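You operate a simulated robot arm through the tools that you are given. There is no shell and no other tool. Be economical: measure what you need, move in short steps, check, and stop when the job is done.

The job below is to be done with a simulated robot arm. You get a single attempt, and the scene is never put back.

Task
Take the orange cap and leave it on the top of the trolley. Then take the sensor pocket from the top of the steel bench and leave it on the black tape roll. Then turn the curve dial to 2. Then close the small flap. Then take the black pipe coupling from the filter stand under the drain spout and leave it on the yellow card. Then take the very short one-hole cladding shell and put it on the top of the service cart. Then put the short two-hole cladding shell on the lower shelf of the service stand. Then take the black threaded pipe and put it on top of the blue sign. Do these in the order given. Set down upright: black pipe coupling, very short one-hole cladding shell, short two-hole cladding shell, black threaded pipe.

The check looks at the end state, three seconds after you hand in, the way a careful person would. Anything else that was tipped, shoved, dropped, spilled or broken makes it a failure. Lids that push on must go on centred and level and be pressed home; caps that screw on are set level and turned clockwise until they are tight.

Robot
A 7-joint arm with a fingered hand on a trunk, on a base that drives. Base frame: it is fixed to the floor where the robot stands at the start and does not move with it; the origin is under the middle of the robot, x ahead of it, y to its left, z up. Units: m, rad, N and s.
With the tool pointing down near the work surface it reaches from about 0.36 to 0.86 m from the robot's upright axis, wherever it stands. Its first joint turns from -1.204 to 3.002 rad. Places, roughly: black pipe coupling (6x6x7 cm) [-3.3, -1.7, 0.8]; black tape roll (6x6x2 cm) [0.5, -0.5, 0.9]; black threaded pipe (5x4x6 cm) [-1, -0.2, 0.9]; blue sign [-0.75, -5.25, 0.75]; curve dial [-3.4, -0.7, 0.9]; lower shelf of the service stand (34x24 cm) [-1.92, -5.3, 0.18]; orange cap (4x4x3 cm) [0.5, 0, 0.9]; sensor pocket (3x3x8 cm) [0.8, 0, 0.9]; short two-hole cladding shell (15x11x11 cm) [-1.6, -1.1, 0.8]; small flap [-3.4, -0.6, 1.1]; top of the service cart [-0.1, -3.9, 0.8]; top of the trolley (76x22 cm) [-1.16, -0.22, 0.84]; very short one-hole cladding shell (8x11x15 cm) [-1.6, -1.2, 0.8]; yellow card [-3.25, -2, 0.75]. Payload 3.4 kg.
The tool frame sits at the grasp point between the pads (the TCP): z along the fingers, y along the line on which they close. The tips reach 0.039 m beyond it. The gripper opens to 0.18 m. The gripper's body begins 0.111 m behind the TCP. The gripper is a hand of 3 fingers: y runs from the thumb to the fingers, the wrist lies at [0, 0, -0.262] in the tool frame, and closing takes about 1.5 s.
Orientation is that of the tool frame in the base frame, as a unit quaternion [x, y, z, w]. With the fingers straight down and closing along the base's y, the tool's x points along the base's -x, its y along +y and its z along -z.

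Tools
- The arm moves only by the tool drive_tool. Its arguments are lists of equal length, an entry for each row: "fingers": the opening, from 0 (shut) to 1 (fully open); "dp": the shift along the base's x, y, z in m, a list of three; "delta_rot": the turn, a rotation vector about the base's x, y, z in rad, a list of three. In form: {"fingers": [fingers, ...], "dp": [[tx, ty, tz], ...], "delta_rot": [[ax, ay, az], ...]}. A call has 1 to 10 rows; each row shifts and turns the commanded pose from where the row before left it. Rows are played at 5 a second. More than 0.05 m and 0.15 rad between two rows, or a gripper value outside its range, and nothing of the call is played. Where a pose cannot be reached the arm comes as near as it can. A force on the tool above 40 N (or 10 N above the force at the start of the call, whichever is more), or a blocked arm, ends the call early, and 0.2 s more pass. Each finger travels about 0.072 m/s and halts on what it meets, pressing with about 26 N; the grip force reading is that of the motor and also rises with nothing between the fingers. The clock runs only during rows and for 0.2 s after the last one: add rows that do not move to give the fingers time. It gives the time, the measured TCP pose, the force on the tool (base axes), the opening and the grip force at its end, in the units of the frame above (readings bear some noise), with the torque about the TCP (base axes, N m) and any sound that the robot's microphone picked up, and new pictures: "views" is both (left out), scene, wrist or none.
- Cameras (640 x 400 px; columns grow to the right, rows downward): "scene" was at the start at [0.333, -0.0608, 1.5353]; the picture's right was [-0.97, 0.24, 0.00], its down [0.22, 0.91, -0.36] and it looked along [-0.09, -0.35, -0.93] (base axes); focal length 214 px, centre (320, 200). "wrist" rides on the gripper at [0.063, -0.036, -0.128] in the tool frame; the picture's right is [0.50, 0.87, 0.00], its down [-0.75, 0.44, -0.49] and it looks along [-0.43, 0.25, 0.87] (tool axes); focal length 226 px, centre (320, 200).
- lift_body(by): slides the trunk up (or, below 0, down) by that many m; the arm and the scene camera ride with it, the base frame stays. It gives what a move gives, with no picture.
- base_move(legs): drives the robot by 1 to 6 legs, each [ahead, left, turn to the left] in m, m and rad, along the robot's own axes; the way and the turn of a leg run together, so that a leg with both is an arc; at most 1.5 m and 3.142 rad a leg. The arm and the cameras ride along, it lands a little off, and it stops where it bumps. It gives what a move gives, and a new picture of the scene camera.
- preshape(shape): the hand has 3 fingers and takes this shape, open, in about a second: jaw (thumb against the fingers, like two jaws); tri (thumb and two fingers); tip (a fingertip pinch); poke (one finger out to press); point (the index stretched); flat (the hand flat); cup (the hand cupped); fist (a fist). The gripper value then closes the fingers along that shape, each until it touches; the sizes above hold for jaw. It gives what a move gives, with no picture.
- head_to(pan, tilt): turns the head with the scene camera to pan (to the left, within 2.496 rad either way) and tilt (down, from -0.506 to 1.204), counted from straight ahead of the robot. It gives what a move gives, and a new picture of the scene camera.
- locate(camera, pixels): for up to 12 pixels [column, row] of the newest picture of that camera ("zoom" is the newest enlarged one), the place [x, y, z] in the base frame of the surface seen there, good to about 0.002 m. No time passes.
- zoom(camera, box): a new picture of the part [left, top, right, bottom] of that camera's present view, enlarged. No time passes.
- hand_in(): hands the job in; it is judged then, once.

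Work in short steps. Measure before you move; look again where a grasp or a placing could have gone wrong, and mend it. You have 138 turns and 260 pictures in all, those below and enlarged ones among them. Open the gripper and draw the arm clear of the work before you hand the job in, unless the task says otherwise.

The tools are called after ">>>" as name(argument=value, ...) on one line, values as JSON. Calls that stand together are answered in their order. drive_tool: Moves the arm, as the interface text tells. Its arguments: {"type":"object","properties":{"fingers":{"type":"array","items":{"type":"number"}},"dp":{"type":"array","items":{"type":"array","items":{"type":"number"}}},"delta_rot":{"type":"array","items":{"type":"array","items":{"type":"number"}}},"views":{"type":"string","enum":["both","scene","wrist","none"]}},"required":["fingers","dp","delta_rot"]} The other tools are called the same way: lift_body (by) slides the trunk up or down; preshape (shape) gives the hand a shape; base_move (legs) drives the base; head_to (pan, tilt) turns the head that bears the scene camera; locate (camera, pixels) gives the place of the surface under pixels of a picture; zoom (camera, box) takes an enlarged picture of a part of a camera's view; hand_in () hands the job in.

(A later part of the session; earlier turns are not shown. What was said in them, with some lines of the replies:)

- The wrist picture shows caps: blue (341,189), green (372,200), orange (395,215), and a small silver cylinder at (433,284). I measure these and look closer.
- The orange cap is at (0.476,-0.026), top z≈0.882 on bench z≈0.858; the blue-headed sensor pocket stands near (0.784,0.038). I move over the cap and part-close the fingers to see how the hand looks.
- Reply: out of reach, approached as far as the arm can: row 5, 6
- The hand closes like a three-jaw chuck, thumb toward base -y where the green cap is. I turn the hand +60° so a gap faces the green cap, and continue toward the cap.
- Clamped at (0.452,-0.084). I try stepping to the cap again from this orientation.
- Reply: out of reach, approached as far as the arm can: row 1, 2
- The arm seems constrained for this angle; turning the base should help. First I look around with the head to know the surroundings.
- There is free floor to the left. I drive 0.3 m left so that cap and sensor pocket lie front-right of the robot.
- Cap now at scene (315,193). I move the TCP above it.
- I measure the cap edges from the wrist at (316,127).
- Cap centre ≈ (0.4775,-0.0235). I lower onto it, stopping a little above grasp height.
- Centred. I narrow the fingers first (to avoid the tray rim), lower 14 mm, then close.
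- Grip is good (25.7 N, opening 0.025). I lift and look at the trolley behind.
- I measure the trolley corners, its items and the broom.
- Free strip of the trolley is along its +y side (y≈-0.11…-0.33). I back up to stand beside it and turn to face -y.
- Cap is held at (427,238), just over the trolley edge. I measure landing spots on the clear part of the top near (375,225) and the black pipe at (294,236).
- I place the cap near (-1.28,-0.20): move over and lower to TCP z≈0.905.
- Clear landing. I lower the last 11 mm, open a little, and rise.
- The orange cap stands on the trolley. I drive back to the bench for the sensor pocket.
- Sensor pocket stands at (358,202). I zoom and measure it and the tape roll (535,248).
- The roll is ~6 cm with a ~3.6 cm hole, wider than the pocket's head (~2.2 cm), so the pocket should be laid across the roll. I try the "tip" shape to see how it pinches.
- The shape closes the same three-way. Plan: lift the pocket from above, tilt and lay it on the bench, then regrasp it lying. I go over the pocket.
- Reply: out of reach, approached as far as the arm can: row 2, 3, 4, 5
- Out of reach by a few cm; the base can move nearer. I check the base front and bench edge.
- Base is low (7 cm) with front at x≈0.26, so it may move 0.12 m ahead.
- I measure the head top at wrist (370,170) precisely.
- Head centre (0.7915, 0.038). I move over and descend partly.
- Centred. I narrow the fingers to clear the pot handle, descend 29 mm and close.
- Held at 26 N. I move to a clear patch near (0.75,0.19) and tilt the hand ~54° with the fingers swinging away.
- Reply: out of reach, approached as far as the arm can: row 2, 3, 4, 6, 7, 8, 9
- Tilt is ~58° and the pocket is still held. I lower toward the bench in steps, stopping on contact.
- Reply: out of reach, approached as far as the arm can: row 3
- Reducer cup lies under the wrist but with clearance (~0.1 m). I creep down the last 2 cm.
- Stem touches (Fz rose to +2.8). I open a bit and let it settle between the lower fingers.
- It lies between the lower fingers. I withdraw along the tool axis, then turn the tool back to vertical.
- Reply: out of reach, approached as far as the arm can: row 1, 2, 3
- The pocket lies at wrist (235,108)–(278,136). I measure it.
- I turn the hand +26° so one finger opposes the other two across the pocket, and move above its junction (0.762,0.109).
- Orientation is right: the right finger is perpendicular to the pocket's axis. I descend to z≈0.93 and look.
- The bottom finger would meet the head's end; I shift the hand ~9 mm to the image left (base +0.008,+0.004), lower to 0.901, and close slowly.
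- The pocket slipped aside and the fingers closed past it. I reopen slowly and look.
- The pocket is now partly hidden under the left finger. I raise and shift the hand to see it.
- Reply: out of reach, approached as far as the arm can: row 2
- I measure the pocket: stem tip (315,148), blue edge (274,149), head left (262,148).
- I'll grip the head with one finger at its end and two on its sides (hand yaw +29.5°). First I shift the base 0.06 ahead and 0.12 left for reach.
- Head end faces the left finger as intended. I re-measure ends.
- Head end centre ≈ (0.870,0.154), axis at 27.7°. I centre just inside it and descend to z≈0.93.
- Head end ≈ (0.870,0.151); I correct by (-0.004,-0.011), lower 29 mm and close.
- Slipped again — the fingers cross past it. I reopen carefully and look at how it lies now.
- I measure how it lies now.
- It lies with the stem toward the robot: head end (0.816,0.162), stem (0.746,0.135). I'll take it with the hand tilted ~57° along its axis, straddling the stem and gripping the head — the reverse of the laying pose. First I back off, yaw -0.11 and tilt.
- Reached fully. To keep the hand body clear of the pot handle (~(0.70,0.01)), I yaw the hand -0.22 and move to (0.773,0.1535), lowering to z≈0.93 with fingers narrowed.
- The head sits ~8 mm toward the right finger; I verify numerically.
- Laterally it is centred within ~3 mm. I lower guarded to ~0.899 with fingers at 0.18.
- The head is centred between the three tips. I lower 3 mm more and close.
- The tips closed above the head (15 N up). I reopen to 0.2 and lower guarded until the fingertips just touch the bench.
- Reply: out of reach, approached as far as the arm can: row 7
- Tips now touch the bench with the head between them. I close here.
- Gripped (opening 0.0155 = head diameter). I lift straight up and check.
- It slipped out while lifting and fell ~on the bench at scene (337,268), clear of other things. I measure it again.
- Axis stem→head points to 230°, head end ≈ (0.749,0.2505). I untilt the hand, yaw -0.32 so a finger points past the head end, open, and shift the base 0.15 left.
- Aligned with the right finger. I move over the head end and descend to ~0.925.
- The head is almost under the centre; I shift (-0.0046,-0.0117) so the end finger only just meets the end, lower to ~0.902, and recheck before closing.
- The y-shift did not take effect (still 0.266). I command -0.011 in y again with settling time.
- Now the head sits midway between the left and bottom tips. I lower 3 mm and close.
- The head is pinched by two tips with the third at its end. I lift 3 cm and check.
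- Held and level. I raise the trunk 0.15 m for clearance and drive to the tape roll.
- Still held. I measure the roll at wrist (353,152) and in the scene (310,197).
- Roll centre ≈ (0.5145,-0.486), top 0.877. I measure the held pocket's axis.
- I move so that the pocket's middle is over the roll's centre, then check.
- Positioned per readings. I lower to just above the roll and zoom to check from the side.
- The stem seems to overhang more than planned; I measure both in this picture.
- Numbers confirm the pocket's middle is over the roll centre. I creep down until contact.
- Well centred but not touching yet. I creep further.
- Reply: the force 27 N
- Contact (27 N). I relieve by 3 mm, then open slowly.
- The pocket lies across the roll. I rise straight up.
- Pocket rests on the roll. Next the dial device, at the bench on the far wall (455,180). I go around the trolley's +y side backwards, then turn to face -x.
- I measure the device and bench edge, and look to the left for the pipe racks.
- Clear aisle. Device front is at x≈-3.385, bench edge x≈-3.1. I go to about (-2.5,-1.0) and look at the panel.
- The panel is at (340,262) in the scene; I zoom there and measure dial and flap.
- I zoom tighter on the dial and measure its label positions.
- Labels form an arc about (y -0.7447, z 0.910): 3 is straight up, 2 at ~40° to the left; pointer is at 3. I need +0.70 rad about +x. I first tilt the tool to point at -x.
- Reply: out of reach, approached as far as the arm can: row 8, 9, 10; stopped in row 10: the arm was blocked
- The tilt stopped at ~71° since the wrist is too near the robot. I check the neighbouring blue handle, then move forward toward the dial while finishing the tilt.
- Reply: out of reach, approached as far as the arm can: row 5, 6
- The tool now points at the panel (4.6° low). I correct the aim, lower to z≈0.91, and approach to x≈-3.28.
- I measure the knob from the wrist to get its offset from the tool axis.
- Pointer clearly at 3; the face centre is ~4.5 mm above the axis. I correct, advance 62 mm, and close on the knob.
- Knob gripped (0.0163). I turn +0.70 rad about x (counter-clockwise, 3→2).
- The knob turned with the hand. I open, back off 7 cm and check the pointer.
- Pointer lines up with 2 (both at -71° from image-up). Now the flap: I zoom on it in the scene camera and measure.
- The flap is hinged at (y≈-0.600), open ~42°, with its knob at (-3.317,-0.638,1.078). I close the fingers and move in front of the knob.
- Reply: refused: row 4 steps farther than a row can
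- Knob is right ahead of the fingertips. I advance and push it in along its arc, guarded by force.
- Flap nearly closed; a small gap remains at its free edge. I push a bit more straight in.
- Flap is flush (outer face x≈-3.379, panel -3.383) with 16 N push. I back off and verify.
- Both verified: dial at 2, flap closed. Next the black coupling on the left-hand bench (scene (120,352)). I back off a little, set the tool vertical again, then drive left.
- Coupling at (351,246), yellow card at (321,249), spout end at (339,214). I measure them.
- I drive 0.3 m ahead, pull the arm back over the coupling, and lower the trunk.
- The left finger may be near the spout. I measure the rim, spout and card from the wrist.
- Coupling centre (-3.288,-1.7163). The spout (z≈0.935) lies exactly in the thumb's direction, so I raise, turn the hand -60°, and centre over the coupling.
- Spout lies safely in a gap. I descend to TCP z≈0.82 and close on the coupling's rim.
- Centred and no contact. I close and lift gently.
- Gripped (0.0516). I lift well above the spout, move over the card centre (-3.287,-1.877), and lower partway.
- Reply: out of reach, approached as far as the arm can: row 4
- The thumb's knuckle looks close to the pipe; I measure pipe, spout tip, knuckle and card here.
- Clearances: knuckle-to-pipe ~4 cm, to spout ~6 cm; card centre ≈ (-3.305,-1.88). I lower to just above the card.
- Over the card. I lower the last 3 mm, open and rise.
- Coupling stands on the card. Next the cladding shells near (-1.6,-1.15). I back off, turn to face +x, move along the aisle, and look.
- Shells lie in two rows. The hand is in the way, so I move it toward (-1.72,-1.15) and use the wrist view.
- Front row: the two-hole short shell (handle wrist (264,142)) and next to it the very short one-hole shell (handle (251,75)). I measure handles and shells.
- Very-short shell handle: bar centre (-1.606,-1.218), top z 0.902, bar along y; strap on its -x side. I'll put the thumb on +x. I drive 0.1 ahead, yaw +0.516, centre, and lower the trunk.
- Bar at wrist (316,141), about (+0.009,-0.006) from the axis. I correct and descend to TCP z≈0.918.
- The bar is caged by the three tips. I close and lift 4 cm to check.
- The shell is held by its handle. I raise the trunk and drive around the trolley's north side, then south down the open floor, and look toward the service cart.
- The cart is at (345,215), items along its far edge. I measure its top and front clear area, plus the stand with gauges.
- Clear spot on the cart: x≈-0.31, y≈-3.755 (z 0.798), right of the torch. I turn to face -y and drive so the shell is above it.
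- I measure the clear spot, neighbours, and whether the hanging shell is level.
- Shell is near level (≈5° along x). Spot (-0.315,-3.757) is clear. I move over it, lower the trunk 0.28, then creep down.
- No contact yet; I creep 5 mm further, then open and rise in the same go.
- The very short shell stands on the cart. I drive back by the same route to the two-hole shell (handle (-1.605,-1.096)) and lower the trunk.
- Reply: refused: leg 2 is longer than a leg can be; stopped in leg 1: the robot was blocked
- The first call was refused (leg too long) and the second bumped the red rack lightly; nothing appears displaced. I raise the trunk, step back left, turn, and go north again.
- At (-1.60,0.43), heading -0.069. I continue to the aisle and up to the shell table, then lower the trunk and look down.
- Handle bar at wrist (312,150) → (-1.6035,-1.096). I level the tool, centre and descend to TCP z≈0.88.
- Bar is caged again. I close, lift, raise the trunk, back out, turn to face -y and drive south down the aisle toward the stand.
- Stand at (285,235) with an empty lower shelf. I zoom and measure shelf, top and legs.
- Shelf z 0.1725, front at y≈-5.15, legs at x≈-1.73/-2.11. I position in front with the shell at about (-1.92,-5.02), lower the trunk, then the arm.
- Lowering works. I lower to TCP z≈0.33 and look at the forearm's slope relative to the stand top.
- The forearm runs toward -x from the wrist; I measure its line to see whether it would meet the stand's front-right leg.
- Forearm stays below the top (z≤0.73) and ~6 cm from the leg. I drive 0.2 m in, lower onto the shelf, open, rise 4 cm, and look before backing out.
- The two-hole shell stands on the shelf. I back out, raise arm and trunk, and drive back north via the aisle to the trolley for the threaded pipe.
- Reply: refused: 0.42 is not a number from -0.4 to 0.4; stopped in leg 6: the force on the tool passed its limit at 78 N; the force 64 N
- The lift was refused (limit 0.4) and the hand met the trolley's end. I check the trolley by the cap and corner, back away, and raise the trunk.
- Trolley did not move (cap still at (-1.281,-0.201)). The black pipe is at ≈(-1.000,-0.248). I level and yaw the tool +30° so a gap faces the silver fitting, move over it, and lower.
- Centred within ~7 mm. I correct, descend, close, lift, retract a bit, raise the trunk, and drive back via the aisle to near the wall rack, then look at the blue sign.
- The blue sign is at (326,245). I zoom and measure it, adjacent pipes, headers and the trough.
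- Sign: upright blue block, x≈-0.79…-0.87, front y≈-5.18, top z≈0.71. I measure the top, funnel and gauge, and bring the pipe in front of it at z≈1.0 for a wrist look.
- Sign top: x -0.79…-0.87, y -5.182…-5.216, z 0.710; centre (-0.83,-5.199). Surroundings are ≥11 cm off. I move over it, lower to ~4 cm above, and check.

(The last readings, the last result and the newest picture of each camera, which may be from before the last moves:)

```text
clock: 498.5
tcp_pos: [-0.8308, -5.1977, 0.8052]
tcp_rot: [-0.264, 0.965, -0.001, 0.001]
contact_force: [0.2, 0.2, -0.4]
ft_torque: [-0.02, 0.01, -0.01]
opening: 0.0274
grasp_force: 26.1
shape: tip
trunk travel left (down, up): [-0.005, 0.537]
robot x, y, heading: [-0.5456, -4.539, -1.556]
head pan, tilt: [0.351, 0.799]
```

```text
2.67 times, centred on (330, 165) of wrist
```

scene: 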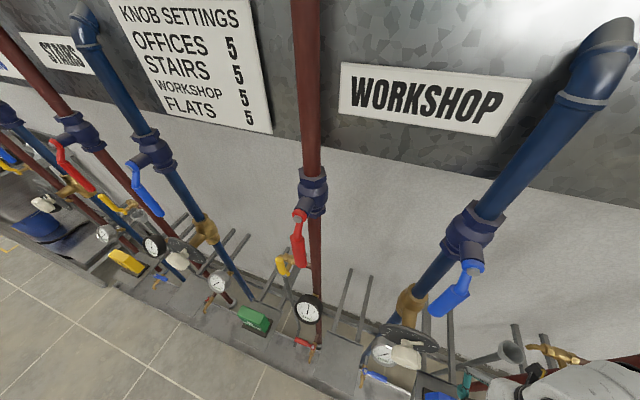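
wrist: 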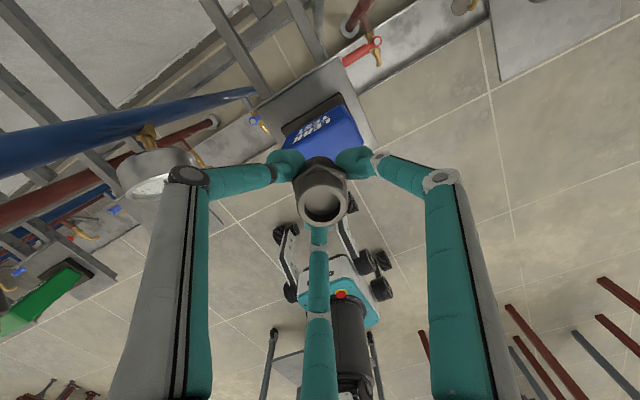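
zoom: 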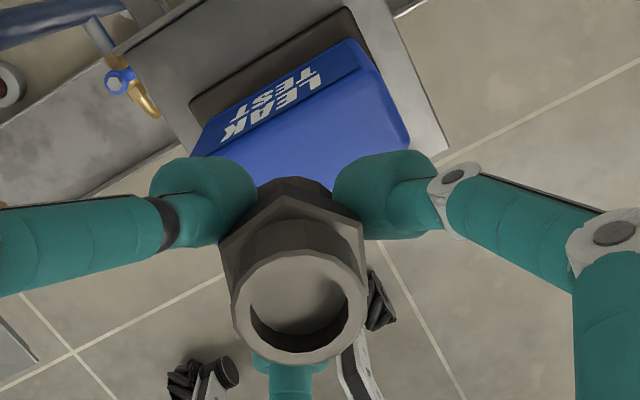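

The landing point is within the blue top face, ~5 mm toward the front; I shift (-0.005,-0.005), lower onto it, open gently, and rise.

>>> drive_tool(fingers=[0, 0, 0, 0, 0, 0, 0.1, 0.2, 0.3, 0.35], dp=[[-0.005, -0.005, -0.018], [0, 0, -0.016], [0, 0, -0.005], [0, 0, -0.003], [0, 0, -0.0015], [0, 0, 0], [0, 0, 0], [0, 0, 0], [0, 0, 0], [0, 0, 0]], delta_rot=[[0, 0, 0], [0, 0, 0], [0, 0, 0], [0, 0, 0], [0, 0, 0], [0, 0, 0], [0, 0, 0], [0, 0, 0], [0, 0, 0], [0, 0, 0]], views="none")

>>> drive_tool(fingers=[0.38, 0.38, 0.38, 0.38, 0.38], dp=[[0, 0, 0], [0, 0, 0.03], [0, 0, 0.045], [0, 0, 0.045], [0, 0, 0]], delta_rot=[[0, 0, 0], [0, 0, 0], [0, 0, 0], [0, 0, 0], [0, 0, 0]], views="wrist")

```text
clock: 500.7
tcp_pos: [-0.8351, -5.2034, 0.7625]
tcp_rot: [-0.264, 0.964, -0.001, 0.001]
contact_force: [-0.2, -0.3, 0.0]
ft_torque: [-0.02, 0.02, 0.01]
opening: 0.0628
grasp_force: 0.0
shape: tip
trunk travel left (down, up): [-0.005, 0.537]
robot x, y, heading: [-0.5444, -4.5401, -1.556]
head pan, tilt: [0.351, 0.799]
```

```text
clock: 501.9
tcp_pos: [-0.8384, -5.2056, 0.8808]
tcp_rot: [-0.264, 0.965, -0.001, 0.002]
contact_force: [0.0, -0.3, -0.7]
ft_torque: [-0.03, -0.03, -0.03]
opening: 0.0679
grasp_force: 0.0
shape: tip
trunk travel left (down, up): [-0.005, 0.537]
robot x, y, heading: [-0.5449, -4.5398, -1.561]
head pan, tilt: [0.351, 0.799]
5 turns are left
```

wrist: 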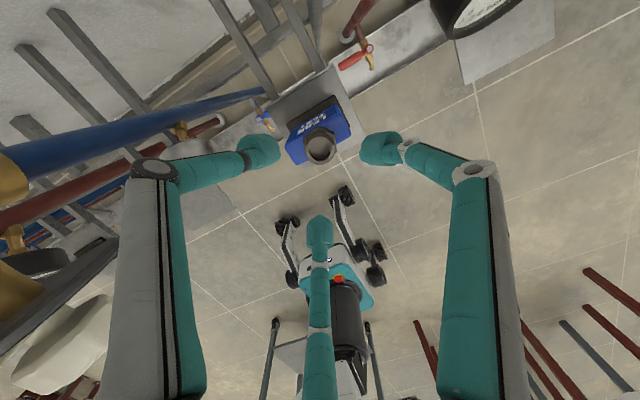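

The pipe stands on the sign. I raise a bit, back the base away, and take a last look.

>>> lift_body(by=0.15)

>>> base_move(legs=[[-0.2, 0, 0]])

>>> head_to(pan=-0.2, tilt=0.7)

>>> zoom(camera="scene", box=[220, 180, 400, 300])

```text
clock: 503.6
tcp_pos: [-0.8374, -5.2051, 1.0284]
tcp_rot: [-0.264, 0.965, 0.0, 0.002]
contact_force: [-0.7, -0.3, 0.4]
ft_torque: [0.04, 0.0, 0.0]
opening: 0.0681
grasp_force: 0.0
shape: tip
trunk travel left (down, up): [-0.155, 0.387]
robot x, y, heading: [-0.5437, -4.5372, -1.559]
head pan, tilt: [0.351, 0.799]
```

```text
clock: 505.2
tcp_pos: [-0.8365, -5.0071, 1.0319]
tcp_rot: [-0.265, 0.964, -0.002, 0.002]
contact_force: [-0.5, 0.6, -0.1]
ft_torque: [0.0, -0.01, -0.01]
opening: 0.0682
grasp_force: 0.0
shape: tip
trunk travel left (down, up): [-0.155, 0.387]
robot x, y, heading: [-0.544, -4.3444, -1.553]
head pan, tilt: [0.351, 0.799]
```

scene: 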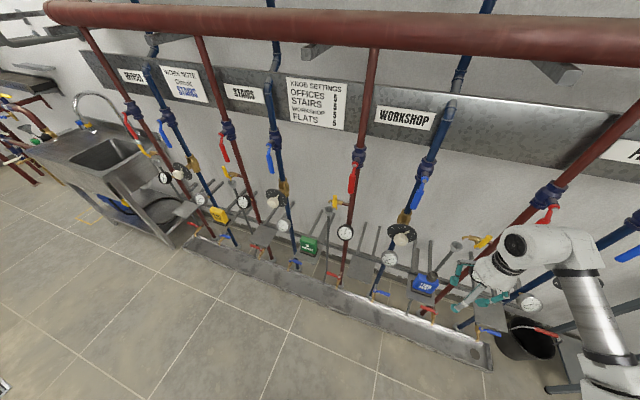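

```text
clock: 506.2
tcp_pos: [-0.8325, -5.0038, 1.0355]
tcp_rot: [-0.265, 0.964, -0.002, -0.001]
contact_force: [0.2, 0.2, -0.1]
ft_torque: [-0.03, 0.03, 0.04]
opening: 0.068
grasp_force: 0.1
shape: tip
trunk travel left (down, up): [-0.155, 0.387]
robot x, y, heading: [-0.5445, -4.3432, -1.555]
head pan, tilt: [-0.201, 0.7]
```

scene: 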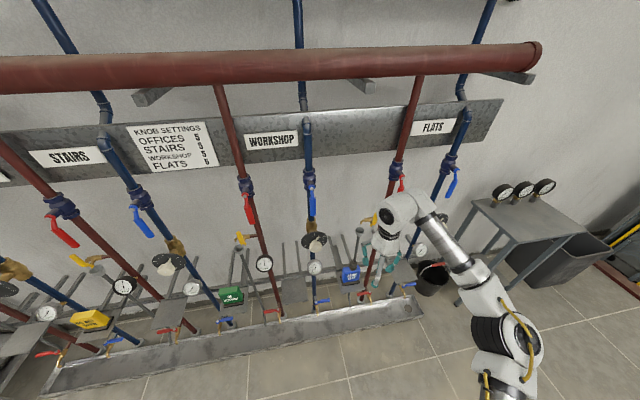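

```text
3.33 times, centred on (310, 240) of scene
4 turns are left
```

zoom: 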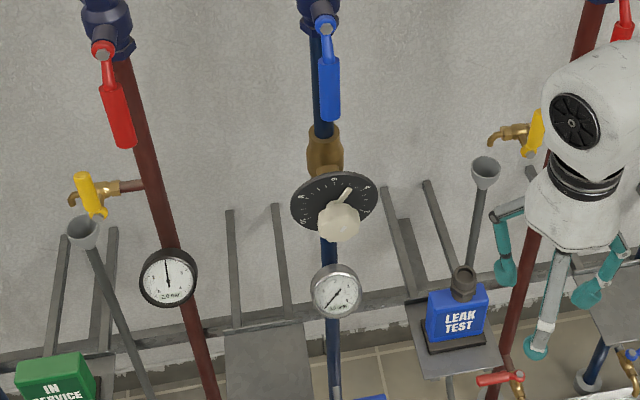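

The pipe stands upright on the blue sign at zoom (463,283), the hand is open and the arm is clear. I hand in.

>>> hand_in()

```text
The job is handed in.
```

I did all eight steps in the order given, checked each placement by camera, and handed the job in.

Four things along the way could matter to the check:
- **Sensor pocket:** it slipped from the grip several times and once fell onto the bench during lifting. It now lies across the black tape roll rather than standing on it.
- **Red rack with the blue valves:** the robot bumped it once while driving. I saw nothing displaced, but I did not measure it.
- **Trolley:** the hand hit its end with about 78 N. The orange cap was still where I had placed it, to within about 2 mm, so the trolley did not move.
- **Short two-hole cladding shell:** it stands upright on the lower shelf, but its front edge is close to the shelf's front edge.
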